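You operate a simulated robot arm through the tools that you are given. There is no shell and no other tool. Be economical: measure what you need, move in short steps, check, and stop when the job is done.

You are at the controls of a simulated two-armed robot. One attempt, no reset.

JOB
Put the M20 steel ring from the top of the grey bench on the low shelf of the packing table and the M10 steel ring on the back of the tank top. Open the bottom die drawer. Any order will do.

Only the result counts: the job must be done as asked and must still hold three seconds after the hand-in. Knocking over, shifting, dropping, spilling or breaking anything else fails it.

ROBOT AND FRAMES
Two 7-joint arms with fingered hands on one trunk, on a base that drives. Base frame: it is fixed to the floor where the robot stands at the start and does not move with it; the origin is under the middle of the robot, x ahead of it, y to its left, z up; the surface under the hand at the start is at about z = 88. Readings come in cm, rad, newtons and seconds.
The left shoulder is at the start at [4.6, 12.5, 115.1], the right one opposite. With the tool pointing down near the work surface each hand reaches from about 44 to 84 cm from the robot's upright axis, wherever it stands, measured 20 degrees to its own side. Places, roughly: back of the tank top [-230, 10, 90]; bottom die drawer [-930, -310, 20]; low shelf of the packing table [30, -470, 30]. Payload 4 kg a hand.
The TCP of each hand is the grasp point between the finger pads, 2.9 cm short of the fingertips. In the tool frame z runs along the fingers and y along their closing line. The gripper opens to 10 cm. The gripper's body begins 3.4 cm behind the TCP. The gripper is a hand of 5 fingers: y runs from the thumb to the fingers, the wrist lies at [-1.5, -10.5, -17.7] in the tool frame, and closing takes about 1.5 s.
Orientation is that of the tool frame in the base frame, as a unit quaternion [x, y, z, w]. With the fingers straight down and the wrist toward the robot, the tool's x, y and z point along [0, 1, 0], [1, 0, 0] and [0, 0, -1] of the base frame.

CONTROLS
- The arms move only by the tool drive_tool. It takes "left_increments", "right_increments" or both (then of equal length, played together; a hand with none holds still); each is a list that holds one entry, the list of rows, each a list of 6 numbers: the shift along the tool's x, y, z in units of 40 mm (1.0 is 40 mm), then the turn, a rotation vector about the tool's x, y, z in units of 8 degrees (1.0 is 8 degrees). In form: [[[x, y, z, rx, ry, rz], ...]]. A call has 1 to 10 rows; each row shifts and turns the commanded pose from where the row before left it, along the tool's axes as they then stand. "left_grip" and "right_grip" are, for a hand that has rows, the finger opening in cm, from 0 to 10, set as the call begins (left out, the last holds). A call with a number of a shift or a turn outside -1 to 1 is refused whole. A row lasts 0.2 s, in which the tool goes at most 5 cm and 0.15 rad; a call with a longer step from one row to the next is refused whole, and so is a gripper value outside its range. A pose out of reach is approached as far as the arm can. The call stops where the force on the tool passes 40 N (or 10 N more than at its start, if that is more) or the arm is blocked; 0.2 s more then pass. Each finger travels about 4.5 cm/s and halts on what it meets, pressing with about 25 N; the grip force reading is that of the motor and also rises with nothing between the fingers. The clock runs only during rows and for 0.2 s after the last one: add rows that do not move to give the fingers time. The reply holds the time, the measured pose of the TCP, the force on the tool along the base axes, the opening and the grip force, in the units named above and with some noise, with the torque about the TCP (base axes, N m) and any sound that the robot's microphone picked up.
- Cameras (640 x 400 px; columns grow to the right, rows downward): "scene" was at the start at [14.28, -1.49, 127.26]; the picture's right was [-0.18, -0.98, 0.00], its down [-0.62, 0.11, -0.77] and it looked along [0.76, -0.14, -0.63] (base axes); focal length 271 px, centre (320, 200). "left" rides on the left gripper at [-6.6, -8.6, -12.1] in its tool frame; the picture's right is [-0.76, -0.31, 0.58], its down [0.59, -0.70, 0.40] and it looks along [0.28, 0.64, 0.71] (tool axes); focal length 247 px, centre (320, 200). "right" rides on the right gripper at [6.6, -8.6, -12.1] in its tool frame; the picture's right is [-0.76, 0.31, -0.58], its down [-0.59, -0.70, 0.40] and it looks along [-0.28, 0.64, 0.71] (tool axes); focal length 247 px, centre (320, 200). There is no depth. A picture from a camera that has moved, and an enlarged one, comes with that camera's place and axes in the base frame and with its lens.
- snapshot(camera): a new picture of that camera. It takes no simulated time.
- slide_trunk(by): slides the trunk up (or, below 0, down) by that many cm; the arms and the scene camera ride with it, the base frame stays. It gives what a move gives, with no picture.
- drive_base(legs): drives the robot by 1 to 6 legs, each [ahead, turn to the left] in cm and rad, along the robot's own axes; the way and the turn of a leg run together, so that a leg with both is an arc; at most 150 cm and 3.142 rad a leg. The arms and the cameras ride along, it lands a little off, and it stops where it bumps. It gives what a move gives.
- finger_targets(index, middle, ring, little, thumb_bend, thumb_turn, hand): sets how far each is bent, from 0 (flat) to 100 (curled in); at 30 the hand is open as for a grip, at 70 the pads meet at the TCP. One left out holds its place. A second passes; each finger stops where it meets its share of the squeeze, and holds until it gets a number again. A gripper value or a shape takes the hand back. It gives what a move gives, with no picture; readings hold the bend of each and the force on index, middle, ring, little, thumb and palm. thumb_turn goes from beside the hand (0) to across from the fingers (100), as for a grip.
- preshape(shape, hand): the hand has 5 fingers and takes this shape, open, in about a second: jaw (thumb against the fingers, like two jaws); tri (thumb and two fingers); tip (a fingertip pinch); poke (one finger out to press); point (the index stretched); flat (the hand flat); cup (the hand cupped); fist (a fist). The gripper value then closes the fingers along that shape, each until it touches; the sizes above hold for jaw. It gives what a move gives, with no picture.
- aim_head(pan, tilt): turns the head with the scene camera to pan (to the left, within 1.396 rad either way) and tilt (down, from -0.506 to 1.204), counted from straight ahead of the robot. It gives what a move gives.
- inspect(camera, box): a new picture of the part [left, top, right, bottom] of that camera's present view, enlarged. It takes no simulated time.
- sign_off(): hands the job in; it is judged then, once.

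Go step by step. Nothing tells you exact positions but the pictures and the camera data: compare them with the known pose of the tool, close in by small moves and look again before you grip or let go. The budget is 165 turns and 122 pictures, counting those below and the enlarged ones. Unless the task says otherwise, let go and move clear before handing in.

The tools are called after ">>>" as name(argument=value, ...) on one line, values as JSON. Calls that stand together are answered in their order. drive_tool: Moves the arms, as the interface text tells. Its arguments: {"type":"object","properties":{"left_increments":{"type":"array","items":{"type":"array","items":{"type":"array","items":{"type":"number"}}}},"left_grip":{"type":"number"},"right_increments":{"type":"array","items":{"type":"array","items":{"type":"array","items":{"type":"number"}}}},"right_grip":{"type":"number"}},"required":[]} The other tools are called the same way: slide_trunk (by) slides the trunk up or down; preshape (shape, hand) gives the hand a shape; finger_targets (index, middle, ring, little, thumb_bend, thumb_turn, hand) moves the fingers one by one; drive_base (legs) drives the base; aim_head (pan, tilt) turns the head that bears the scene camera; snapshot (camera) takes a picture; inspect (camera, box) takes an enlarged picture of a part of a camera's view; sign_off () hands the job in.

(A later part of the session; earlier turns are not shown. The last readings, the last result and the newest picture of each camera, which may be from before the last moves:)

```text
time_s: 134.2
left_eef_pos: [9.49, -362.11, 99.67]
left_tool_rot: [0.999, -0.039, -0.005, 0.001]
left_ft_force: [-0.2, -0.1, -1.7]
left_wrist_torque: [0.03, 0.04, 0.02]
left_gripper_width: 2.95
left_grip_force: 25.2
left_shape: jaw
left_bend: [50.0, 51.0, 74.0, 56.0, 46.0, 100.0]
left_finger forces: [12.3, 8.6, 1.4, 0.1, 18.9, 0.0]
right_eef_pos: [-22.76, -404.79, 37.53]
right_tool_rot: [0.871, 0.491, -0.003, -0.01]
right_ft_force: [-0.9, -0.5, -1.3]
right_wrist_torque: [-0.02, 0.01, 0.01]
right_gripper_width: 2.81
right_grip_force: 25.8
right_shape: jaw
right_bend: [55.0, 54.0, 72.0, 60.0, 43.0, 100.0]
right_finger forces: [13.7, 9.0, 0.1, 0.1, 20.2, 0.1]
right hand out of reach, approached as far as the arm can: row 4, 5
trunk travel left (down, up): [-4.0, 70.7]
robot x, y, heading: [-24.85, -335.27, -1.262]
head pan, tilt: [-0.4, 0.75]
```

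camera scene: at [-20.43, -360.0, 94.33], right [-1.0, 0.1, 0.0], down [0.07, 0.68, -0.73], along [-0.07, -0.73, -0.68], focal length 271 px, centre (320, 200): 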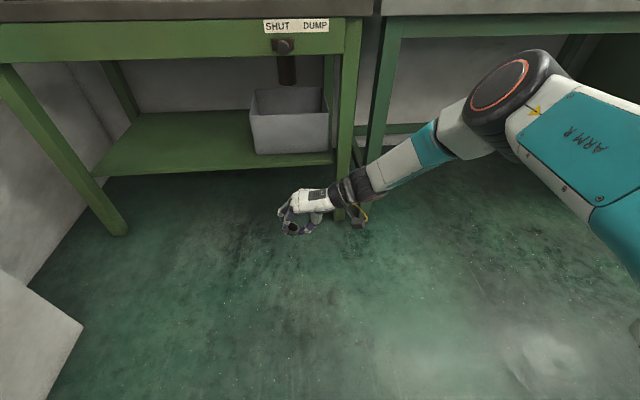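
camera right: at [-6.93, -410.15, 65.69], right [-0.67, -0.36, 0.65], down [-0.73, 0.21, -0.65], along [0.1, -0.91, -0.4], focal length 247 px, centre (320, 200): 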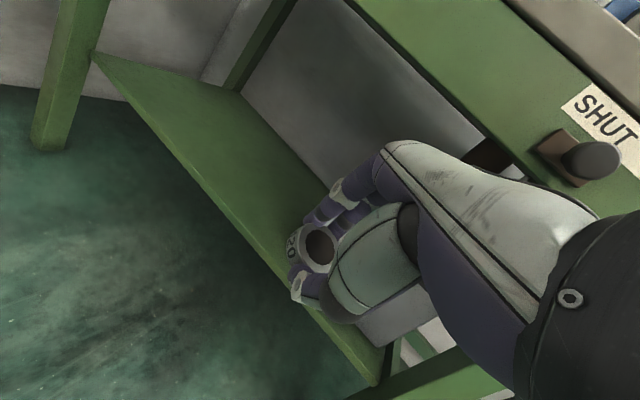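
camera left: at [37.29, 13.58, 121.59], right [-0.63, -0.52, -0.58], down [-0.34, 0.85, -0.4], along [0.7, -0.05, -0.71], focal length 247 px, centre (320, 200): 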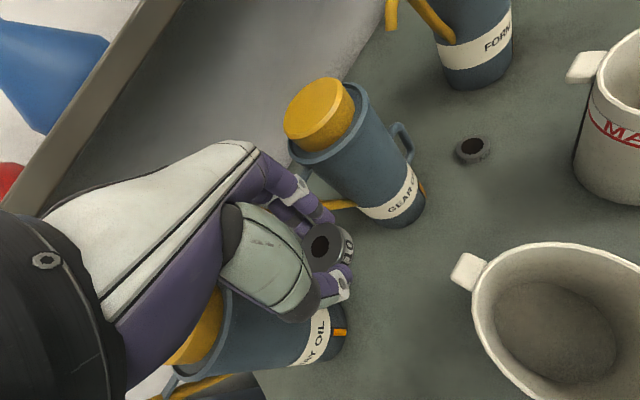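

With the hand vertical it reaches z 37.5 here, and 4 cm of trunk travel is left, so shelf height is reachable. I'll check where the elbow is.

>>> slide_trunk(by=-3.5)

>>> snapshot(camera="scene")

```text
time_s: 135.0
left_eef_pos: [9.34, -362.15, 96.17]
left_tool_rot: [0.999, -0.04, -0.006, 0.001]
left_ft_force: [-0.5, -0.5, -0.3]
left_wrist_torque: [0.01, -0.03, 0.0]
left_gripper_width: 2.93
left_grip_force: 25.3
left_shape: jaw
left_bend: [50.0, 51.0, 74.0, 56.0, 46.0, 100.0]
left_finger forces: [12.2, 8.7, 1.4, 0.1, 18.9, 0.1]
right_eef_pos: [-22.58, -404.89, 34.09]
right_tool_rot: [0.872, 0.49, -0.003, -0.008]
right_ft_force: [0.3, 0.8, -1.1]
right_wrist_torque: [0.02, 0.01, 0.03]
right_gripper_width: 2.81
right_grip_force: 24.9
right_shape: jaw
right_bend: [55.0, 54.0, 72.0, 60.0, 43.0, 100.0]
right_finger forces: [13.7, 9.0, 0.0, 0.1, 20.2, 0.0]
trunk travel left (down, up): [-0.5, 74.2]
robot x, y, heading: [-24.69, -335.63, -1.264]
head pan, tilt: [-0.4, 0.75]
```

```text
50 pictures are left
camera scene: at [-19.92, -361.6, 90.58], right [-1.0, 0.1, 0.0], down [0.07, 0.68, -0.73], along [-0.07, -0.73, -0.68], focal length 271 px, centre (320, 200)
```

scene: 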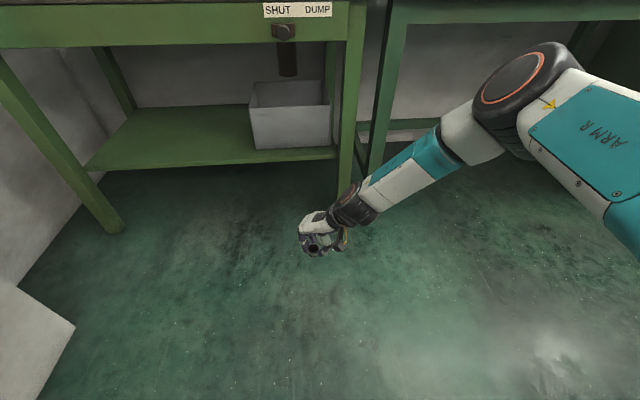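

The shelf suits the left arm better, because the pillar stops the robot from standing where the right arm needs it. I'll deliver M10 first to free the left hand, so I'm raising the trunk, tucking the right hand in and backing up the aisle.

>>> slide_trunk(by=40)

>>> slide_trunk(by=18)

>>> drive_tool(right_increments=[[[0, 0, -0.9, 0, 0, 0], [0, 0, -0.9, 0, 0, 0], [0, 0, -0.9, 0, 0, 0], [0, -0.7, -0.9, 0, 0, 0], [0, -0.7, -0.9, 0, 0, 0], [0, -0.7, -0.9, 0, 0, 0], [0, -0.7, -0.9, 0, 0, 0], [0, 0, -0.9, 0, 0, 0], [0, 0, -0.9, 0, 0, 0], [0, 0, 0, 0, 0, 0]]])

>>> drive_base(legs=[[0, -0.36], [-150, 0], [-50, 0]])

>>> aim_head(pan=-1.2, tilt=0.5)

>>> snapshot(camera="scene")

```text
time_s: 138.8
left_eef_pos: [9.34, -362.29, 136.09]
left_tool_rot: [0.999, -0.039, -0.006, 0.002]
left_ft_force: [-0.3, 0.6, -1.3]
left_wrist_torque: [0.0, -0.02, 0.01]
left_gripper_width: 2.94
left_grip_force: 25.0
left_shape: jaw
left_bend: [50.0, 51.0, 74.0, 56.0, 46.0, 100.0]
left_finger forces: [12.3, 8.9, 1.6, 0.2, 18.8, 0.0]
right_eef_pos: [-22.01, -407.15, 98.44]
right_tool_rot: [0.856, 0.482, -0.042, 0.183]
right_ft_force: [0.5, 0.2, -2.1]
right_wrist_torque: [0.0, 0.0, -0.02]
right_gripper_width: 2.79
right_grip_force: 24.5
right_shape: jaw
right_bend: [55.0, 54.0, 72.0, 60.0, 43.0, 100.0]
right_finger forces: [13.6, 8.9, 0.0, 0.1, 20.5, 0.0]
trunk travel left (down, up): [-40.5, 34.2]
robot x, y, heading: [-25.11, -335.15, -1.265]
head pan, tilt: [-0.4, 0.75]
```

```text
time_s: 140.8
left_eef_pos: [9.46, -362.16, 154.27]
left_tool_rot: [0.999, -0.04, -0.005, 0.002]
left_ft_force: [-1.2, 0.4, 0.0]
left_wrist_torque: [0.0, 0.03, -0.02]
left_gripper_width: 2.96
left_grip_force: 25.1
left_shape: jaw
left_bend: [50.0, 51.0, 74.0, 56.0, 46.0, 100.0]
left_finger forces: [12.0, 8.8, 1.5, 0.0, 18.9, 0.1]
right_eef_pos: [-22.04, -406.93, 118.93]
right_tool_rot: [0.853, 0.48, -0.047, 0.201]
right_ft_force: [1.2, 0.1, -1.1]
right_wrist_torque: [0.03, -0.03, 0.0]
right_gripper_width: 2.78
right_grip_force: 25.1
right_shape: jaw
right_bend: [55.0, 54.0, 72.0, 60.0, 43.0, 100.0]
right_finger forces: [13.6, 9.0, 0.0, 0.0, 20.4, 0.0]
trunk travel left (down, up): [-58.5, 16.2]
robot x, y, heading: [-25.0, -335.12, -1.268]
head pan, tilt: [-0.4, 0.75]
```

```text
time_s: 143.0
left_eef_pos: [9.53, -362.42, 154.28]
left_tool_rot: [0.999, -0.04, -0.005, 0.002]
left_ft_force: [0.3, 0.3, -1.0]
left_wrist_torque: [0.01, 0.05, 0.03]
left_gripper_width: 2.95
left_grip_force: 25.5
left_shape: jaw
left_bend: [50.0, 51.0, 74.0, 56.0, 46.0, 100.0]
left_finger forces: [12.1, 9.0, 1.5, 0.0, 19.0, 0.0]
right_eef_pos: [-34.94, -389.69, 144.67]
right_tool_rot: [0.853, 0.48, -0.046, 0.2]
right_ft_force: [0.3, 0.0, -0.4]
right_wrist_torque: [0.03, -0.03, 0.01]
right_gripper_width: 2.79
right_grip_force: 24.5
right_shape: jaw
right_bend: [55.0, 54.0, 72.0, 60.0, 43.0, 100.0]
right_finger forces: [13.7, 8.8, 0.0, 0.0, 20.1, 0.0]
right hand out of reach, approached as far as the arm can: row 2
trunk travel left (down, up): [-58.5, 16.2]
robot x, y, heading: [-25.13, -335.48, -1.268]
head pan, tilt: [-0.4, 0.75]
```

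```text
time_s: 154.2
left_eef_pos: [8.62, -172.02, 154.17]
left_tool_rot: [0.976, -0.216, -0.006, 0.0]
left_ft_force: [-0.1, 0.3, -0.8]
left_wrist_torque: [0.01, 0.01, -0.02]
left_gripper_width: 2.92
left_grip_force: 24.6
left_shape: jaw
left_bend: [50.0, 51.0, 74.0, 56.0, 46.0, 100.0]
left_finger forces: [12.1, 8.9, 1.4, 0.0, 19.1, 0.0]
right_eef_pos: [-42.45, -182.27, 144.75]
right_tool_rot: [0.924, 0.32, -0.082, 0.191]
right_ft_force: [0.6, 1.1, -1.8]
right_wrist_torque: [0.0, 0.03, -0.01]
right_gripper_width: 2.77
right_grip_force: 24.6
right_shape: jaw
right_bend: [55.0, 54.0, 72.0, 60.0, 43.0, 100.0]
right_finger forces: [13.6, 8.7, 0.1, 0.0, 20.2, 0.1]
trunk travel left (down, up): [-58.5, 16.2]
robot x, y, heading: [-14.31, -134.98, -1.623]
head pan, tilt: [-0.4, 0.75]
```

```text
time_s: 155.3
left_eef_pos: [8.57, -172.18, 154.21]
left_tool_rot: [0.977, -0.215, -0.005, 0.001]
left_ft_force: [0.7, 0.5, -0.7]
left_wrist_torque: [-0.02, 0.0, 0.0]
left_gripper_width: 2.94
left_grip_force: 25.4
left_shape: jaw
left_bend: [50.0, 51.0, 74.0, 56.0, 46.0, 100.0]
left_finger forces: [12.0, 8.9, 1.6, 0.0, 19.0, 0.0]
right_eef_pos: [-42.52, -182.28, 144.79]
right_tool_rot: [0.924, 0.321, -0.081, 0.191]
right_ft_force: [0.2, -0.4, -1.6]
right_wrist_torque: [0.01, -0.01, 0.0]
right_gripper_width: 2.78
right_grip_force: 24.5
right_shape: jaw
right_bend: [55.0, 54.0, 72.0, 60.0, 43.0, 100.0]
right_finger forces: [13.7, 8.8, 0.0, 0.0, 20.2, 0.0]
trunk travel left (down, up): [-58.5, 16.2]
robot x, y, heading: [-13.81, -134.68, -1.624]
head pan, tilt: [-1.201, 0.499]
```

```text
49 pictures are left
camera scene: at [-22.89, -140.46, 152.66], right [-0.31, 0.95, 0.0], down [0.45, 0.15, -0.88], along [-0.83, -0.27, -0.48], focal length 271 px, centre (320, 200)
```

scene: 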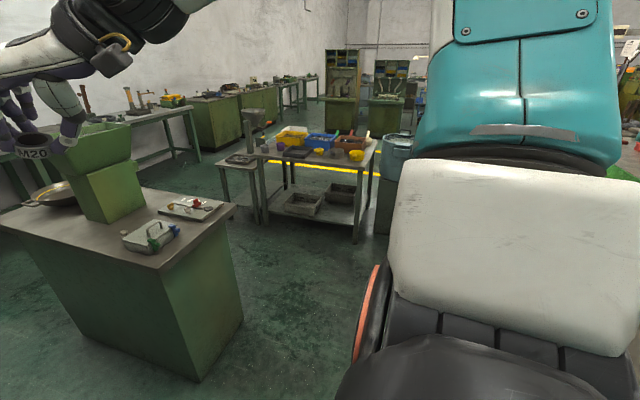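

The floor between the vise cabinet and the pedestal is open toward the west. I'll arc round to face west and look at the side of the tank unit.

>>> drive_base(legs=[[35, -0.7], [0, -0.95]])

>>> aim_head(pan=-0.25, tilt=0.5)

>>> snapshot(camera="scene")

```text
time_s: 160.0
left_eef_pos: [-65.98, -187.54, 154.16]
left_tool_rot: [-0.516, 0.857, 0.004, 0.003]
left_ft_force: [-0.9, -0.9, -1.3]
left_wrist_torque: [-0.02, -0.02, 0.0]
left_gripper_width: 2.9
left_grip_force: 25.2
left_shape: jaw
left_bend: [50.0, 51.0, 74.0, 56.0, 74.0, 100.0]
left_finger forces: [12.0, 8.8, 1.5, 0.0, 18.6, 0.0]
right_eef_pos: [-73.47, -135.98, 144.74]
right_tool_rot: [0.869, -0.449, -0.194, 0.072]
right_ft_force: [0.0, 0.2, -1.6]
right_wrist_torque: [-0.01, 0.0, 0.02]
right_gripper_width: 2.76
right_grip_force: 25.1
right_shape: jaw
right_bend: [55.0, 54.0, 72.0, 60.0, 43.0, 100.0]
right_finger forces: [13.6, 8.7, 0.0, 0.0, 20.0, 0.0]
trunk travel left (down, up): [-58.5, 16.2]
robot x, y, heading: [-27.43, -166.78, 3.036]
head pan, tilt: [-1.201, 0.499]
```

```text
time_s: 161.3
left_eef_pos: [-65.97, -187.56, 154.26]
left_tool_rot: [-0.516, 0.857, 0.005, 0.004]
left_ft_force: [0.0, -0.1, -1.2]
left_wrist_torque: [-0.02, -0.01, -0.02]
left_gripper_width: 2.91
left_grip_force: 24.6
left_shape: jaw
left_bend: [50.0, 51.0, 74.0, 56.0, 74.0, 100.0]
left_finger forces: [12.1, 8.9, 1.5, 0.0, 18.7, 0.0]
right_eef_pos: [-73.52, -135.95, 144.73]
right_tool_rot: [0.869, -0.449, -0.193, 0.072]
right_ft_force: [-0.1, -0.3, -1.7]
right_wrist_torque: [0.02, -0.03, -0.01]
right_gripper_width: 2.78
right_grip_force: 25.0
right_shape: jaw
right_bend: [55.0, 54.0, 72.0, 60.0, 43.0, 100.0]
right_finger forces: [13.6, 8.7, 0.1, 0.1, 20.0, 0.1]
trunk travel left (down, up): [-58.5, 16.2]
robot x, y, heading: [-27.23, -166.67, 3.037]
head pan, tilt: [-0.25, 0.499]
```

```text
48 pictures are left
camera scene: at [-38.79, -163.17, 152.66], right [0.35, 0.94, 0.0], down [0.45, -0.17, -0.88], along [-0.82, 0.31, -0.48], focal length 271 px, centre (320, 200)
```

scene: 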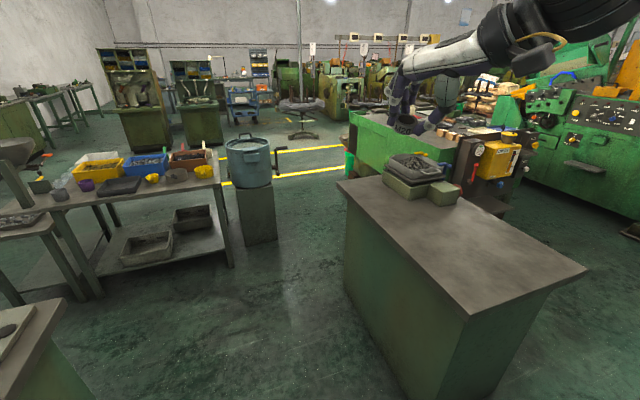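

The side of the tank unit is reachable past the cabinet and the bucket stand. I'll check that the left grip still holds its ring, then drive to about [-188,-132] and face the unit.

>>> drive_base(legs=[[0, -0.11], [150, 0], [13, 0], [0, -1.2]])

>>> aim_head(pan=0.0, tilt=0.55)

>>> snapshot(camera="scene")

>>> snapshot(camera="left")

```text
time_s: 173.4
left_eef_pos: [-219.22, -98.78, 154.17]
left_tool_rot: [0.122, 0.993, 0.001, 0.004]
left_ft_force: [0.6, 0.2, -1.1]
left_wrist_torque: [0.03, 0.01, -0.01]
left_gripper_width: 2.92
left_grip_force: 25.1
left_shape: jaw
left_bend: [50.0, 51.0, 74.0, 56.0, 74.0, 100.0]
left_finger forces: [12.2, 8.8, 1.6, 0.0, 18.6, 0.0]
right_eef_pos: [-171.0, -78.89, 144.65]
right_tool_rot: [-0.408, 0.889, 0.197, 0.063]
right_ft_force: [0.2, 0.6, -0.7]
right_wrist_torque: [-0.01, -0.02, -0.01]
right_gripper_width: 2.79
right_grip_force: 25.0
right_shape: jaw
right_bend: [55.0, 54.0, 72.0, 60.0, 43.0, 100.0]
right_finger forces: [13.6, 8.7, 0.0, 0.0, 20.0, 0.0]
trunk travel left (down, up): [-58.5, 16.2]
robot x, y, heading: [-189.75, -130.61, 1.704]
head pan, tilt: [-0.25, 0.499]
```

```text
time_s: 174.2
left_eef_pos: [-219.28, -98.88, 154.38]
left_tool_rot: [0.121, 0.993, 0.001, 0.005]
left_ft_force: [0.2, -0.2, -0.7]
left_wrist_torque: [-0.01, -0.03, 0.04]
left_gripper_width: 2.89
left_grip_force: 24.7
left_shape: jaw
left_bend: [50.0, 51.0, 74.0, 56.0, 74.0, 100.0]
left_finger forces: [12.2, 8.8, 1.5, 0.0, 18.3, 0.0]
right_eef_pos: [-171.0, -78.81, 144.75]
right_tool_rot: [-0.409, 0.889, 0.197, 0.063]
right_ft_force: [0.3, -0.3, -1.0]
right_wrist_torque: [-0.01, -0.01, -0.02]
right_gripper_width: 2.79
right_grip_force: 25.2
right_shape: jaw
right_bend: [55.0, 54.0, 72.0, 60.0, 43.0, 100.0]
right_finger forces: [13.7, 8.6, 0.1, 0.0, 19.9, 0.0]
trunk travel left (down, up): [-58.5, 16.2]
robot x, y, heading: [-189.75, -130.86, 1.711]
head pan, tilt: [0.0, 0.55]
```

```text
47 pictures are left
camera scene: at [-191.32, -119.13, 152.2], right [0.99, 0.14, 0.0], down [0.07, -0.52, -0.85], along [-0.12, 0.84, -0.52], focal length 271 px, centre (320, 200)
```

scene: 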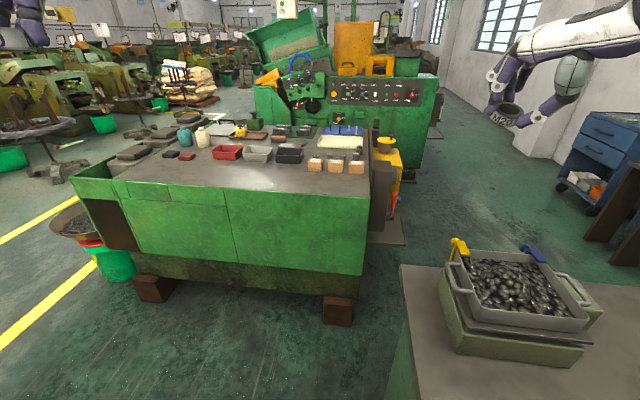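

```text
46 pictures are left
camera left: at [-215.15, -108.74, 166.45], right [0.67, -0.48, -0.57], down [-0.74, -0.54, -0.41], along [-0.11, 0.69, -0.71], focal length 247 px, centre (320, 200)
```

left: 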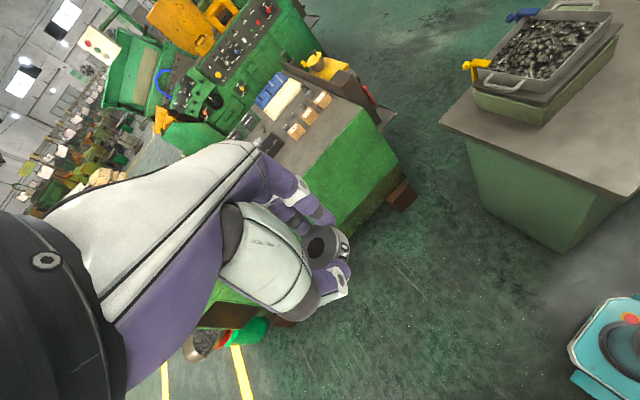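

Both rings are held. The rough place [-230,10] is the clear patch on the plate in front of the black tray, so I'll use it; the shelf's rough place matched within a few cm. I'll drive to about [-211,-57] facing the plate.

>>> drive_base(legs=[[0, 0.13], [74, 0], [0, -0.27]])

>>> slide_trunk(by=-12)

>>> aim_head(pan=0.1, tilt=0.75)

>>> snapshot(camera="scene")

```text
time_s: 179.6
left_eef_pos: [-233.56, -25.08, 154.36]
left_tool_rot: [0.191, 0.982, 0.001, 0.004]
left_ft_force: [1.1, -0.2, -1.9]
left_wrist_torque: [0.0, 0.02, 0.0]
left_gripper_width: 2.93
left_grip_force: 25.2
left_shape: jaw
left_bend: [50.0, 51.0, 74.0, 56.0, 74.0, 100.0]
left_finger forces: [12.1, 8.7, 1.5, 0.0, 18.3, 0.0]
right_eef_pos: [-183.08, -12.36, 144.74]
right_tool_rot: [-0.344, 0.916, 0.192, 0.077]
right_ft_force: [0.1, 0.1, -1.1]
right_wrist_torque: [-0.03, 0.01, 0.02]
right_gripper_width: 2.77
right_grip_force: 25.8
right_shape: jaw
right_bend: [55.0, 54.0, 72.0, 60.0, 43.0, 100.0]
right_finger forces: [13.6, 8.8, 0.1, 0.1, 19.9, 0.0]
trunk travel left (down, up): [-58.5, 16.2]
robot x, y, heading: [-209.11, -61.22, 1.568]
head pan, tilt: [0.0, 0.55]
```

```text
time_s: 181.1
left_eef_pos: [-233.63, -25.17, 142.34]
left_tool_rot: [0.191, 0.982, 0.002, 0.006]
left_ft_force: [-0.1, 0.5, -1.2]
left_wrist_torque: [0.0, 0.03, -0.03]
left_gripper_width: 2.89
left_grip_force: 24.9
left_shape: jaw
left_bend: [50.0, 51.0, 74.0, 56.0, 74.0, 100.0]
left_finger forces: [12.2, 8.7, 1.4, 0.0, 18.4, 0.0]
right_eef_pos: [-182.94, -12.4, 132.67]
right_tool_rot: [-0.344, 0.916, 0.191, 0.077]
right_ft_force: [-0.4, 0.0, -1.3]
right_wrist_torque: [-0.01, 0.01, 0.02]
right_gripper_width: 2.79
right_grip_force: 24.5
right_shape: jaw
right_bend: [55.0, 54.0, 72.0, 60.0, 43.0, 100.0]
right_finger forces: [13.6, 8.8, 0.1, 0.0, 20.0, 0.1]
trunk travel left (down, up): [-46.5, 28.2]
robot x, y, heading: [-209.2, -60.89, 1.562]
head pan, tilt: [0.0, 0.55]
```

```text
time_s: 181.9
left_eef_pos: [-233.62, -25.05, 142.22]
left_tool_rot: [0.191, 0.982, 0.001, 0.005]
left_ft_force: [-0.2, 0.8, -1.1]
left_wrist_torque: [-0.01, -0.03, -0.01]
left_gripper_width: 2.9
left_grip_force: 25.4
left_shape: jaw
left_bend: [50.0, 51.0, 74.0, 56.0, 74.0, 100.0]
left_finger forces: [12.1, 8.7, 1.5, 0.0, 18.4, 0.0]
right_eef_pos: [-183.06, -12.43, 132.68]
right_tool_rot: [-0.344, 0.916, 0.192, 0.077]
right_ft_force: [-1.2, 0.7, -1.1]
right_wrist_torque: [-0.05, -0.01, 0.0]
right_gripper_width: 2.75
right_grip_force: 24.7
right_shape: jaw
right_bend: [55.0, 54.0, 72.0, 60.0, 43.0, 100.0]
right_finger forces: [13.7, 8.8, 0.0, 0.0, 20.0, 0.1]
trunk travel left (down, up): [-46.5, 28.2]
robot x, y, heading: [-209.17, -61.0, 1.562]
head pan, tilt: [0.099, 0.75]
```

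```text
45 pictures are left
camera scene: at [-209.64, -49.04, 138.39], right [1.0, 0.09, 0.0], down [0.06, -0.68, -0.73], along [-0.07, 0.73, -0.68], focal length 271 px, centre (320, 200)
```

scene: 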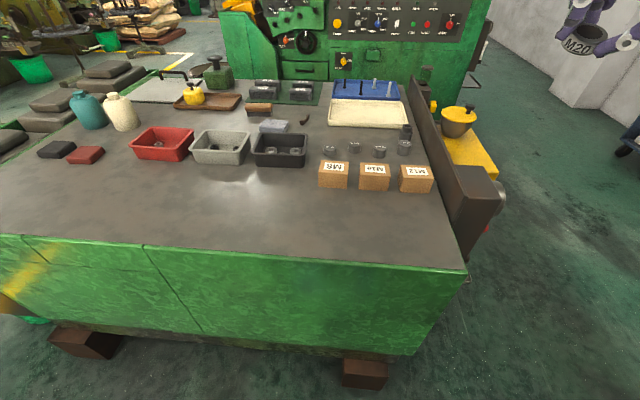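

The free patch is at x -240…-217, y -15…15, in front of the black tray. I'll bring the left hand over [-229,6] while coming down.

>>> drive_tool(left_increments=[[[0.18, 0.76, 0.3, 0, 0, 0], [0.18, 0.76, 0.5, 0, 0, 0], [0.18, 0.76, 0.6, 0, 0, 0], [0.18, 0.76, 0.6, 0, 0, 0], [0.18, 0.76, 0.6, 0, 0, 0], [0.18, 0.76, 0.6, 0, 0, 0], [0.18, 0.76, 0.6, 0, 0, 0], [0.18, 0.76, 0.6, 0, 0, 0], [0.18, 0.76, 0.6, 0, 0, 0], [0.2, 0.8, 0.6, 0, 0, 0]]])

>>> drive_tool(left_increments=[[[0, 0, 0.7, 0, 0, 0], [0, 0, 0.7, 0, 0, 0], [0, 0, 0.7, 0, 0, 0], [0, 0, 0.5, 0, 0, 0], [0, 0, 0, 0, 0, 0]]])

>>> snapshot(camera="left")

>>> snapshot(camera="scene")

```text
time_s: 184.1
left_eef_pos: [-228.72, 6.24, 120.01]
left_tool_rot: [0.191, 0.982, 0.001, 0.006]
left_ft_force: [-0.9, 1.0, -1.0]
left_wrist_torque: [0.01, -0.03, -0.05]
left_gripper_width: 2.91
left_grip_force: 25.3
left_shape: jaw
left_bend: [50.0, 51.0, 74.0, 56.0, 74.0, 100.0]
left_finger forces: [11.9, 8.7, 1.6, 0.0, 18.5, 0.0]
right_eef_pos: [-183.01, -12.17, 132.63]
right_tool_rot: [-0.344, 0.916, 0.192, 0.076]
right_ft_force: [0.4, 0.1, -0.7]
right_wrist_torque: [-0.02, 0.02, -0.01]
right_gripper_width: 2.78
right_grip_force: 24.5
right_shape: jaw
right_bend: [55.0, 54.0, 72.0, 60.0, 43.0, 100.0]
right_finger forces: [13.6, 8.8, 0.0, 0.0, 20.0, 0.0]
trunk travel left (down, up): [-46.5, 28.2]
robot x, y, heading: [-209.1, -61.35, 1.563]
head pan, tilt: [0.099, 0.75]
```

```text
time_s: 185.3
left_eef_pos: [-228.67, 6.04, 109.57]
left_tool_rot: [0.191, 0.982, 0.001, 0.004]
left_ft_force: [-0.6, 0.1, -2.2]
left_wrist_torque: [0.02, 0.03, -0.03]
left_gripper_width: 2.93
left_grip_force: 25.0
left_shape: jaw
left_bend: [50.0, 51.0, 74.0, 56.0, 74.0, 100.0]
left_finger forces: [11.9, 8.7, 1.7, 0.0, 18.5, 0.0]
right_eef_pos: [-183.04, -12.15, 132.65]
right_tool_rot: [-0.343, 0.916, 0.192, 0.076]
right_ft_force: [-0.2, -0.4, -1.7]
right_wrist_torque: [-0.03, 0.0, 0.02]
right_gripper_width: 2.79
right_grip_force: 25.2
right_shape: jaw
right_bend: [55.0, 54.0, 72.0, 60.0, 43.0, 100.0]
right_finger forces: [13.7, 8.8, 0.0, 0.0, 20.0, 0.1]
trunk travel left (down, up): [-46.5, 28.2]
robot x, y, heading: [-209.01, -60.81, 1.565]
head pan, tilt: [0.099, 0.75]
```

```text
44 pictures are left
camera left: at [-225.92, -4.39, 121.8], right [0.59, -0.57, -0.57], down [-0.81, -0.43, -0.41], along [-0.01, 0.7, -0.71], focal length 247 px, centre (320, 200)
```

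left: 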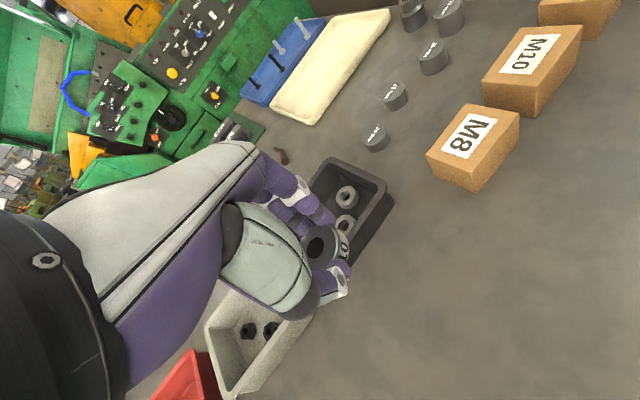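

```text
43 pictures are left
camera scene: at [-209.63, -49.04, 138.39], right [1.0, 0.09, 0.0], down [0.06, -0.68, -0.73], along [-0.07, 0.73, -0.68], focal length 271 px, centre (320, 200)
```

scene: 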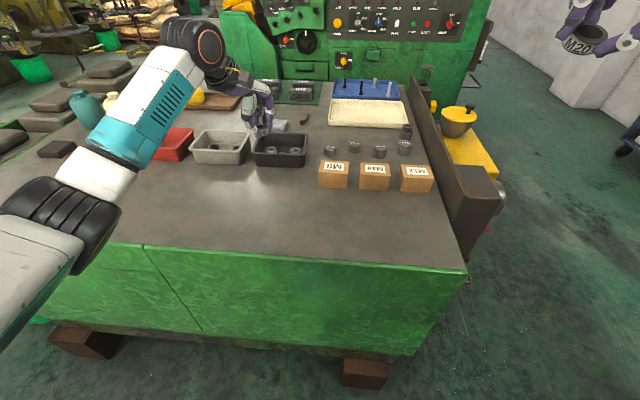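

The hand is above the free patch and clear of the tray and boxes. I'll go down to just above contact.

>>> drive_tool(left_increments=[[[0, 0, 0.8, 0, 0, 0], [0, 0, 0.8, 0, 0, 0], [0, 0, 0.8, 0, 0, 0], [0, 0, 0.8, 0, 0, 0], [0, 0, 0.45, 0, 0, 0], [0, 0, 0, 0, 0, 0]]])

>>> snapshot(camera="left")

```text
time_s: 186.7
left_eef_pos: [-228.37, 5.87, 95.07]
left_tool_rot: [0.191, 0.982, 0.003, 0.005]
left_ft_force: [-0.2, -0.3, 8.5]
left_wrist_torque: [0.17, -0.02, 0.0]
left_gripper_width: 2.93
left_grip_force: 24.6
left_shape: jaw
left_bend: [50.0, 51.0, 74.0, 56.0, 74.0, 100.0]
left_finger forces: [12.5, 10.5, 1.5, 0.0, 20.5, 0.1]
right_eef_pos: [-183.03, -12.38, 132.75]
right_tool_rot: [-0.345, 0.916, 0.191, 0.077]
right_ft_force: [-0.5, 1.2, -1.3]
right_wrist_torque: [-0.02, -0.03, -0.02]
right_gripper_width: 2.79
right_grip_force: 24.8
right_shape: jaw
right_bend: [55.0, 54.0, 72.0, 60.0, 43.0, 100.0]
right_finger forces: [13.6, 8.8, 0.0, 0.0, 20.0, 0.0]
trunk travel left (down, up): [-46.5, 28.2]
robot x, y, heading: [-209.41, -60.96, 1.564]
head pan, tilt: [0.099, 0.75]
```

```text
42 pictures are left
camera left: at [-225.82, -4.63, 107.3], right [0.59, -0.57, -0.57], down [-0.81, -0.43, -0.41], along [-0.01, 0.7, -0.71], focal length 247 px, centre (320, 200)
```

left: 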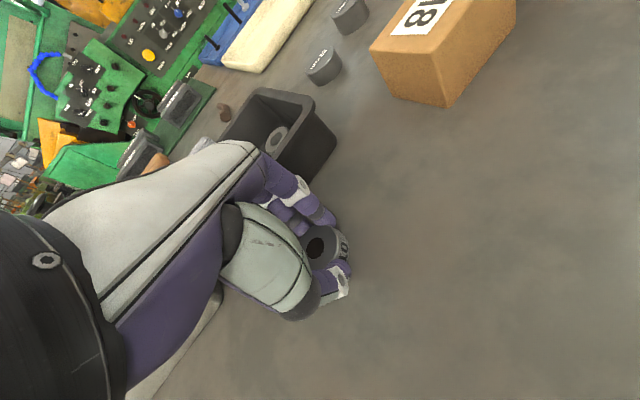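

The surface is touched with 8.5 N, so the ring stands on the plate. I'll open the fingers gently and lift away.

>>> drive_tool(left_increments=[[[0, 0, -0.05, 0, 0, 0], [0, 0, 0, 0, 0, 0], [0, 0, 0, 0, 0, 0], [0, 0, 0, 0, 0, 0], [0, 0, 0, 0, 0, 0], [0, 0, 0, 0, 0, 0]]], left_grip=6.5)

>>> drive_tool(left_increments=[[[0, 0, -0.4, 0, 0, 0], [0, 0, -0.8, 0, 0, 0], [0, 0, -0.8, 0, 0, 0], [0, 0, -0.8, 0, 0, 0], [0, 0, -0.8, 0, 0, 0], [0, 0, 0, 0, 0, 0]]])

>>> snapshot(camera="left")

```text
time_s: 188.1
left_eef_pos: [-228.41, 5.93, 95.08]
left_tool_rot: [0.191, 0.982, 0.001, 0.004]
left_ft_force: [1.0, -0.7, -0.3]
left_wrist_torque: [-0.04, 0.0, -0.01]
left_gripper_width: 6.47
left_grip_force: 0.0
left_shape: jaw
left_bend: [41.0, 37.0, 27.0, 43.0, 31.0, 99.0]
left_finger forces: [0.0, 0.0, 0.0, 0.1, 0.0, 0.0]
right_eef_pos: [-182.93, -12.34, 132.74]
right_tool_rot: [-0.343, 0.916, 0.192, 0.077]
right_ft_force: [1.2, 0.9, -1.3]
right_wrist_torque: [-0.03, 0.02, -0.03]
right_gripper_width: 2.77
right_grip_force: 24.4
right_shape: jaw
right_bend: [55.0, 54.0, 72.0, 60.0, 43.0, 100.0]
right_finger forces: [13.6, 8.8, 0.0, 0.0, 20.1, 0.0]
trunk travel left (down, up): [-46.5, 28.2]
robot x, y, heading: [-209.1, -61.41, 1.561]
head pan, tilt: [0.099, 0.75]
```

```text
time_s: 189.5
left_eef_pos: [-228.56, 5.96, 109.44]
left_tool_rot: [0.191, 0.982, 0.001, 0.005]
left_ft_force: [-0.7, 0.0, 0.0]
left_wrist_torque: [0.04, -0.03, -0.02]
left_gripper_width: 6.51
left_grip_force: 0.0
left_shape: jaw
left_bend: [41.0, 37.0, 27.0, 43.0, 30.0, 99.0]
left_finger forces: [0.0, 0.1, 0.0, 0.1, 0.0, 0.1]
right_eef_pos: [-183.09, -12.2, 132.72]
right_tool_rot: [-0.344, 0.916, 0.192, 0.077]
right_ft_force: [0.5, 0.3, -1.0]
right_wrist_torque: [-0.02, 0.01, 0.01]
right_gripper_width: 2.82
right_grip_force: 24.8
right_shape: jaw
right_bend: [55.0, 54.0, 72.0, 60.0, 43.0, 100.0]
right_finger forces: [13.6, 8.8, 0.0, 0.0, 19.9, 0.0]
trunk travel left (down, up): [-46.5, 28.2]
robot x, y, heading: [-208.99, -61.04, 1.565]
head pan, tilt: [0.099, 0.75]
```

```text
41 pictures are left
camera left: at [-225.91, -4.54, 121.59], right [0.59, -0.57, -0.57], down [-0.81, -0.43, -0.41], along [-0.01, 0.7, -0.71], focal length 247 px, centre (320, 200)
```

left: 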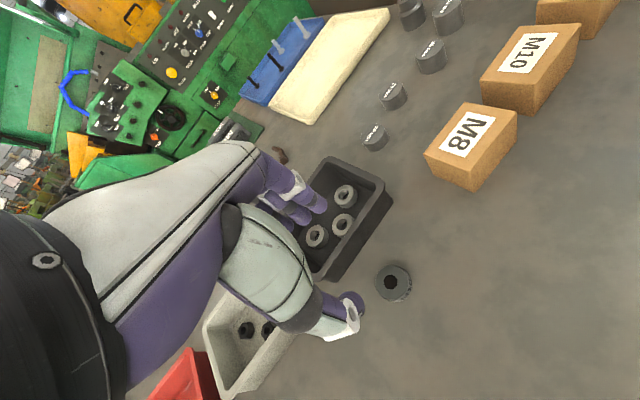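

The M10 ring sits on the plate at about [-228,6]. Now I'll pass the M20 ring to the left hand by way of the plate: lift the left hand clear and level the right hand.

>>> drive_tool(left_increments=[[[0, 0, -0.8, 0, 0, 0], [0, 0, -0.8, 0, 0, 0], [0, 0, -0.8, 0, 0, 0], [0, -0.8, -0.8, 0, 0, 0], [0, -0.8, -0.8, 0, 0, 0], [0, -0.8, 0, 0, 0, 0], [0, -0.8, 0, 0, 0, 0], [0, 0, 0, 0, 0, 0]]], right_increments=[[[0, 0, 0, 0.75, 0, 0], [0, 0, 0, 0.75, 0, 0], [0, 0, 0, 0.75, 0, 0], [0, 0, 0, 0.75, 0, 0], [0, 0, 0, 0, 0, 0], [0, 0, 0, 0, 0, 0], [0, 0, 0, 0, 0, 0], [0, 0, 0, 0, 0, 0]]])

>>> slide_trunk(by=-9)

```text
time_s: 191.3
left_eef_pos: [-233.49, -5.69, 125.23]
left_tool_rot: [0.191, 0.982, 0.001, 0.004]
left_ft_force: [0.5, -0.3, -0.5]
left_wrist_torque: [0.0, -0.01, 0.01]
left_gripper_width: 6.49
left_grip_force: 0.0
left_shape: jaw
left_bend: [41.0, 37.0, 27.0, 43.0, 30.0, 99.0]
left_finger forces: [0.0, 0.1, 0.0, 0.0, 0.0, 0.0]
right_eef_pos: [-183.07, -12.24, 132.64]
right_tool_rot: [-0.32, 0.936, -0.003, 0.147]
right_ft_force: [-0.1, 1.0, -0.8]
right_wrist_torque: [0.0, 0.0, 0.0]
right_gripper_width: 2.78
right_grip_force: 24.8
right_shape: jaw
right_bend: [55.0, 54.0, 72.0, 60.0, 43.0, 100.0]
right_finger forces: [13.8, 8.9, 0.0, 0.0, 19.9, 0.0]
trunk travel left (down, up): [-46.5, 28.2]
robot x, y, heading: [-208.78, -61.28, 1.568]
head pan, tilt: [0.099, 0.75]
```

```text
time_s: 192.5
left_eef_pos: [-233.6, -5.97, 116.5]
left_tool_rot: [0.192, 0.981, 0.001, 0.005]
left_ft_force: [1.0, -0.3, 0.0]
left_wrist_torque: [0.0, 0.01, 0.04]
left_gripper_width: 6.5
left_grip_force: 0.0
left_shape: jaw
left_bend: [41.0, 37.0, 27.0, 43.0, 30.0, 99.0]
left_finger forces: [0.0, 0.0, 0.0, 0.1, 0.0, 0.1]
right_eef_pos: [-183.17, -12.43, 123.69]
right_tool_rot: [-0.32, 0.936, -0.002, 0.146]
right_ft_force: [-0.5, 0.7, -1.4]
right_wrist_torque: [0.01, 0.01, 0.0]
right_gripper_width: 2.77
right_grip_force: 25.1
right_shape: jaw
right_bend: [55.0, 54.0, 72.0, 60.0, 43.0, 100.0]
right_finger forces: [13.8, 8.9, 0.1, 0.0, 20.0, 0.0]
trunk travel left (down, up): [-37.5, 37.2]
robot x, y, heading: [-209.07, -61.68, 1.567]
head pan, tilt: [0.099, 0.75]
```

>>> drive_tool(right_increments=[[[0, 0, 0, -0.35, 1.0, 0], [0, 0, 0, -0.36, 0.99, 0], [0.43, 0.6, 0.5, 0, 0, 0], [0.43, 0.6, 0.7, 0, 0, 0], [0.43, 0.6, 0.7, 0, 0, 0], [0.43, 0.6, 0.7, 0, 0, 0], [0.43, 0.6, 0.7, 0, 0, 0], [0.43, 0.6, 0.7, 0, 0, 0], [0, 0, 0.6, 0, 0, 0], [0, 0, 0, 0, 0, 0]]])

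>>> snapshot(camera="scene")

```text
time_s: 194.7
left_eef_pos: [-233.39, -5.9, 116.46]
left_tool_rot: [0.191, 0.982, 0.0, 0.005]
left_ft_force: [0.0, -0.2, 0.2]
left_wrist_torque: [-0.01, -0.02, 0.03]
left_gripper_width: 6.49
left_grip_force: 0.1
left_shape: jaw
left_bend: [41.0, 37.0, 27.0, 43.0, 30.0, 99.0]
left_finger forces: [0.0, 0.1, 0.0, 0.0, 0.0, 0.0]
right_eef_pos: [-193.35, -6.35, 106.48]
right_tool_rot: [-0.326, 0.945, 0.0, -0.004]
right_ft_force: [0.1, -0.2, -0.8]
right_wrist_torque: [0.01, -0.02, -0.01]
right_gripper_width: 2.8
right_grip_force: 25.3
right_shape: jaw
right_bend: [55.0, 54.0, 72.0, 60.0, 44.0, 100.0]
right_finger forces: [13.6, 9.1, 0.1, 0.0, 20.0, 0.1]
right hand out of reach, approached as far as the arm can: row 7, 8, 9
trunk travel left (down, up): [-37.5, 37.2]
robot x, y, heading: [-208.62, -60.76, 1.567]
head pan, tilt: [0.099, 0.75]
```

```text
40 pictures are left
camera scene: at [-209.64, -47.61, 129.27], right [1.0, 0.09, 0.0], down [0.06, -0.68, -0.73], along [-0.07, 0.73, -0.68], focal length 271 px, centre (320, 200)
```

scene: 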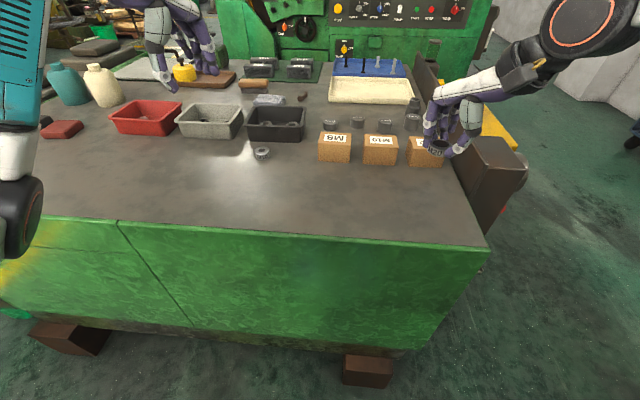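

The right arm is binding again in this posture. I'll bring it back to its initial-like pose (yaw 0, out to its side) and turn the base a little left, so the set-down spot lies on its own side.

>>> drive_tool(right_increments=[[[-0.5, -0.6, -0.5, 0, 0, 0.77], [-0.5, -0.6, 0, 0, 0, 0.77], [-0.5, -0.4, 0, 0, 0, 0.77], [0, -0.5, 0, 0, 0, 0.77], [0, -0.5, 0, 0, 0, 0.77], [0, 0, 0, 0, 0, 0.77], [0, 0, 0, 0, 0, 0]]])

>>> drive_base(legs=[[0, 0.22]])

```text
time_s: 196.3
left_eef_pos: [-233.47, -5.93, 116.55]
left_tool_rot: [0.191, 0.982, 0.001, 0.005]
left_ft_force: [-0.4, 0.7, -0.4]
left_wrist_torque: [0.04, -0.01, 0.0]
left_gripper_width: 6.47
left_grip_force: 0.0
left_shape: jaw
left_bend: [41.0, 37.0, 27.0, 43.0, 30.0, 99.0]
left_finger forces: [0.1, 0.0, 0.1, 0.0, 0.1, 0.0]
right_eef_pos: [-170.37, -11.63, 108.31]
right_tool_rot: [-0.015, 1.0, 0.0, -0.009]
right_ft_force: [0.4, 0.2, -1.4]
right_wrist_torque: [0.02, 0.01, 0.01]
right_gripper_width: 2.77
right_grip_force: 24.8
right_shape: jaw
right_bend: [55.0, 54.0, 72.0, 60.0, 44.0, 100.0]
right_finger forces: [13.6, 9.1, 0.1, 0.0, 19.8, 0.1]
right hand out of reach, approached as far as the arm can: row 1, 2, 3, 4, 5, 6
trunk travel left (down, up): [-37.5, 37.2]
robot x, y, heading: [-209.04, -61.1, 1.563]
head pan, tilt: [0.099, 0.75]
```

```text
time_s: 197.5
left_eef_pos: [-244.7, -12.3, 116.51]
left_tool_rot: [0.085, 0.996, 0.001, 0.006]
left_ft_force: [0.1, 0.4, -0.3]
left_wrist_torque: [0.0, -0.02, 0.0]
left_gripper_width: 6.5
left_grip_force: 0.1
left_shape: jaw
left_bend: [41.0, 37.0, 27.0, 43.0, 30.0, 99.0]
left_finger forces: [0.0, 0.0, 0.1, 0.0, 0.1, 0.0]
right_eef_pos: [-182.02, -4.57, 108.44]
right_tool_rot: [-0.124, 0.992, -0.002, -0.009]
right_ft_force: [0.1, -0.5, -1.1]
right_wrist_torque: [-0.01, -0.01, 0.01]
right_gripper_width: 2.78
right_grip_force: 25.2
right_shape: jaw
right_bend: [55.0, 54.0, 72.0, 60.0, 44.0, 100.0]
right_finger forces: [13.6, 9.1, 0.0, 0.1, 19.7, 0.0]
trunk travel left (down, up): [-37.5, 37.2]
robot x, y, heading: [-209.05, -61.05, 1.784]
head pan, tilt: [0.099, 0.75]
```

>>> drive_tool(right_increments=[[[0.5, -0.4, -0.5, 0, 0, 0], [0.5, -0.4, 0, 0, 0, 0], [0.5, -0.4, 0, 0, 0, 0], [0.5, 0, 0, 0, 0, 0], [0.5, 0, 0, 0, 0, 0], [0.5, 0, 0, 0, 0, 0], [0, 0, 0, 0, 0, 0]]])

>>> aim_head(pan=-0.6, tilt=0.6)

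>>> snapshot(camera="scene")

```text
time_s: 199.1
left_eef_pos: [-244.79, -12.23, 116.46]
left_tool_rot: [0.084, 0.996, 0.0, 0.005]
left_ft_force: [-0.3, 0.7, 0.4]
left_wrist_torque: [-0.01, 0.01, -0.02]
left_gripper_width: 6.49
left_grip_force: 0.0
left_shape: jaw
left_bend: [41.0, 37.0, 27.0, 43.0, 30.0, 99.0]
left_finger forces: [0.1, 0.0, 0.1, 0.0, 0.0, 0.0]
right_eef_pos: [-181.29, -9.06, 109.58]
right_tool_rot: [-0.128, 0.992, 0.0, -0.014]
right_ft_force: [-0.4, -0.3, -0.2]
right_wrist_torque: [0.0, 0.02, 0.04]
right_gripper_width: 2.77
right_grip_force: 25.4
right_shape: jaw
right_bend: [55.0, 54.0, 72.0, 60.0, 44.0, 100.0]
right_finger forces: [13.6, 9.2, 0.0, 0.1, 19.9, 0.0]
right hand out of reach, approached as far as the arm can: row 1, 2, 3, 4, 5, 6
trunk travel left (down, up): [-37.5, 37.2]
robot x, y, heading: [-209.36, -61.06, 1.784]
head pan, tilt: [0.099, 0.75]
```

```text
time_s: 200.2
left_eef_pos: [-244.75, -12.43, 116.55]
left_tool_rot: [0.084, 0.996, 0.002, 0.004]
left_ft_force: [0.0, -0.2, 0.6]
left_wrist_torque: [-0.02, -0.05, 0.01]
left_gripper_width: 6.49
left_grip_force: 0.1
left_shape: jaw
left_bend: [41.0, 37.0, 27.0, 43.0, 30.0, 99.0]
left_finger forces: [0.0, 0.0, 0.0, 0.1, 0.0, 0.0]
right_eef_pos: [-181.24, -8.96, 109.58]
right_tool_rot: [-0.128, 0.992, -0.001, -0.014]
right_ft_force: [-0.2, 0.4, -1.4]
right_wrist_torque: [-0.01, 0.0, -0.01]
right_gripper_width: 2.77
right_grip_force: 24.7
right_shape: jaw
right_bend: [55.0, 54.0, 72.0, 60.0, 44.0, 100.0]
right_finger forces: [13.6, 9.2, 0.0, 0.0, 19.9, 0.0]
trunk travel left (down, up): [-37.5, 37.2]
robot x, y, heading: [-209.02, -61.06, 1.781]
head pan, tilt: [-0.6, 0.6]
```

```text
39 pictures are left
camera scene: at [-206.62, -47.8, 130.56], right [0.93, -0.38, 0.0], down [-0.21, -0.52, -0.82], along [0.31, 0.76, -0.57], focal length 271 px, centre (320, 200)
```

scene: 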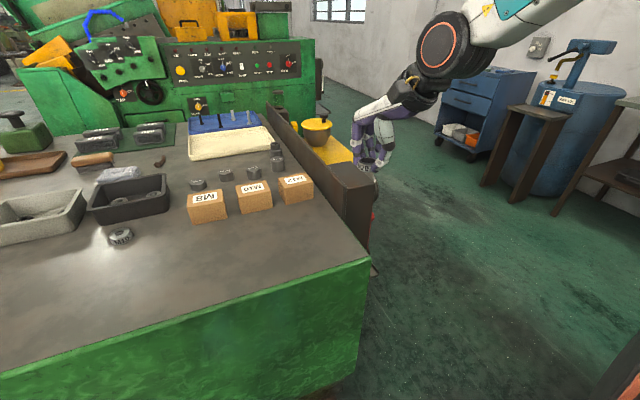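

The right elbow has flipped up high, which is why it binds. I'll stretch that arm up and forward toward a nearly straight pose to unwind it.

>>> drive_tool(right_increments=[[[0, 0, -0.8, 0, 0, 0], [0, 0, -0.8, 0, 0, 0], [0, 0, -0.8, 0, 0, 0], [0, 0, -0.8, 0, 0, 0], [0, 0.8, -0.5, 0, 0, 0], [0, 0.8, -0.4, 0, 0, 0], [0, 0.8, 0, 0, 0, 0], [0, 0.8, 0, 0, 0, 0], [0, 0.8, 0, 0, 0, 0], [0, 0, 0, 0, 0, 0]]])

>>> snapshot(camera="scene")

```text
time_s: 202.4
left_eef_pos: [-244.67, -12.57, 116.54]
left_tool_rot: [0.085, 0.996, 0.003, 0.004]
left_ft_force: [0.6, -0.1, 0.5]
left_wrist_torque: [0.05, 0.01, -0.04]
left_gripper_width: 6.5
left_grip_force: 0.0
left_shape: jaw
left_bend: [41.0, 37.0, 27.0, 43.0, 30.0, 99.0]
left_finger forces: [0.0, 0.0, 0.0, 0.1, 0.0, 0.0]
right_eef_pos: [-183.48, 7.03, 125.96]
right_tool_rot: [-0.127, 0.992, 0.0, -0.011]
right_ft_force: [0.5, 0.2, -1.2]
right_wrist_torque: [0.01, -0.01, -0.01]
right_gripper_width: 2.77
right_grip_force: 25.1
right_shape: jaw
right_bend: [55.0, 54.0, 72.0, 60.0, 44.0, 100.0]
right_finger forces: [13.6, 9.1, 0.1, 0.0, 19.8, 0.1]
right hand out of reach, approached as far as the arm can: row 1, 2, 6
trunk travel left (down, up): [-37.5, 37.2]
robot x, y, heading: [-208.74, -60.98, 1.784]
head pan, tilt: [-0.6, 0.6]
```

```text
38 pictures are left
camera scene: at [-206.6, -47.88, 130.57], right [0.93, -0.38, 0.0], down [-0.21, -0.52, -0.83], along [0.31, 0.76, -0.56], focal length 271 px, centre (320, 200)
```

scene: 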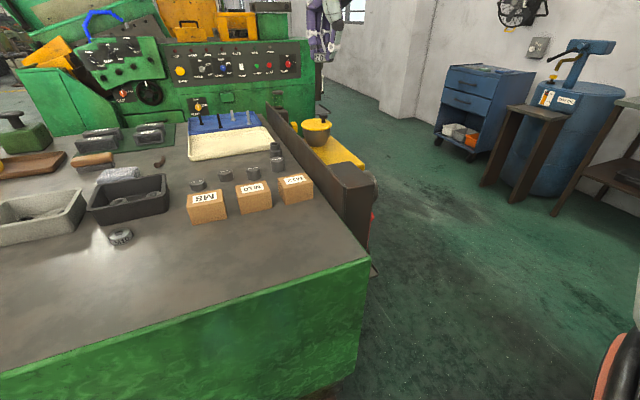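

>>> drive_tool(right_increments=[[[0, 0.8, 0, 0, 0, 0], [0, 0.8, 0, 0, 0, 0], [0, 0.8, 0, 0, 0, 0], [0, 0.8, 0, 0, 0, 0], [0.5, 0, 0, 0, 0, 0], [0.5, 0, 0, 0, 0, 0], [0.5, 0, 0, 0, 0, 0], [0, 0, 0.5, 0, 0, 0], [0, 0, 0.5, 0, 0, 0], [0, 0, 0, 0, 0, 0]]])

>>> drive_tool(right_increments=[[[0.4, -0.8, 0, 0, 0, 0], [0.4, -0.8, 0, 0, 0, 0], [0, -0.8, 0, 0, 0, 0], [0, -0.8, 0, 0, 0, 0], [0, -0.8, 0, 0, 0, 0], [0, -0.8, 0, 0, 0, 0], [0, -0.8, 0, 0, 0, 0], [0, 0, 0, 0, 0, 0]]])

>>> snapshot(camera="scene")

```text
time_s: 204.6
left_eef_pos: [-244.72, -12.4, 116.44]
left_tool_rot: [0.084, 0.996, 0.001, 0.004]
left_ft_force: [0.0, -1.2, -0.3]
left_wrist_torque: [-0.03, -0.02, 0.02]
left_gripper_width: 6.47
left_grip_force: 0.0
left_shape: jaw
left_bend: [41.0, 37.0, 27.0, 43.0, 30.0, 99.0]
left_finger forces: [0.0, 0.0, 0.1, 0.0, 0.1, 0.0]
right_eef_pos: [-185.2, 14.83, 121.58]
right_tool_rot: [-0.124, 0.992, 0.0, -0.009]
right_ft_force: [-0.7, -0.4, -0.9]
right_wrist_torque: [0.0, 0.01, -0.03]
right_gripper_width: 2.75
right_grip_force: 25.2
right_shape: jaw
right_bend: [55.0, 54.0, 72.0, 60.0, 44.0, 100.0]
right_finger forces: [13.6, 9.3, 0.0, 0.1, 19.9, 0.0]
right hand out of reach, approached as far as the arm can: row 2, 3, 4, 5, 6, 7
trunk travel left (down, up): [-37.5, 37.2]
robot x, y, heading: [-209.22, -61.19, 1.778]
head pan, tilt: [-0.6, 0.6]
```

```text
time_s: 206.4
left_eef_pos: [-244.79, -12.38, 116.44]
left_tool_rot: [0.085, 0.996, 0.001, 0.005]
left_ft_force: [0.3, -0.5, -0.1]
left_wrist_torque: [0.02, -0.02, 0.01]
left_gripper_width: 6.5
left_grip_force: 0.0
left_shape: jaw
left_bend: [41.0, 37.0, 27.0, 43.0, 30.0, 99.0]
left_finger forces: [0.0, 0.0, 0.1, 0.0, 0.0, 0.1]
right_eef_pos: [-180.17, -7.03, 121.42]
right_tool_rot: [-0.128, 0.992, -0.001, -0.011]
right_ft_force: [0.1, 0.0, -1.7]
right_wrist_torque: [0.0, -0.02, 0.01]
right_gripper_width: 2.77
right_grip_force: 24.6
right_shape: jaw
right_bend: [55.0, 54.0, 72.0, 60.0, 44.0, 100.0]
right_finger forces: [13.5, 8.9, 0.0, 0.0, 19.7, 0.0]
right hand out of reach, approached as far as the arm can: row 1, 2
trunk travel left (down, up): [-37.5, 37.2]
robot x, y, heading: [-209.01, -61.17, 1.777]
head pan, tilt: [-0.6, 0.6]
```

```text
37 pictures are left
camera scene: at [-206.63, -47.73, 130.54], right [0.93, -0.38, 0.0], down [-0.21, -0.52, -0.82], along [0.31, 0.76, -0.57], focal length 271 px, centre (320, 200)
```

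scene: 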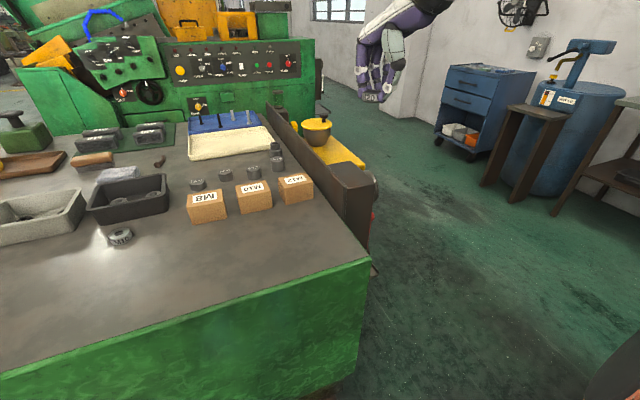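

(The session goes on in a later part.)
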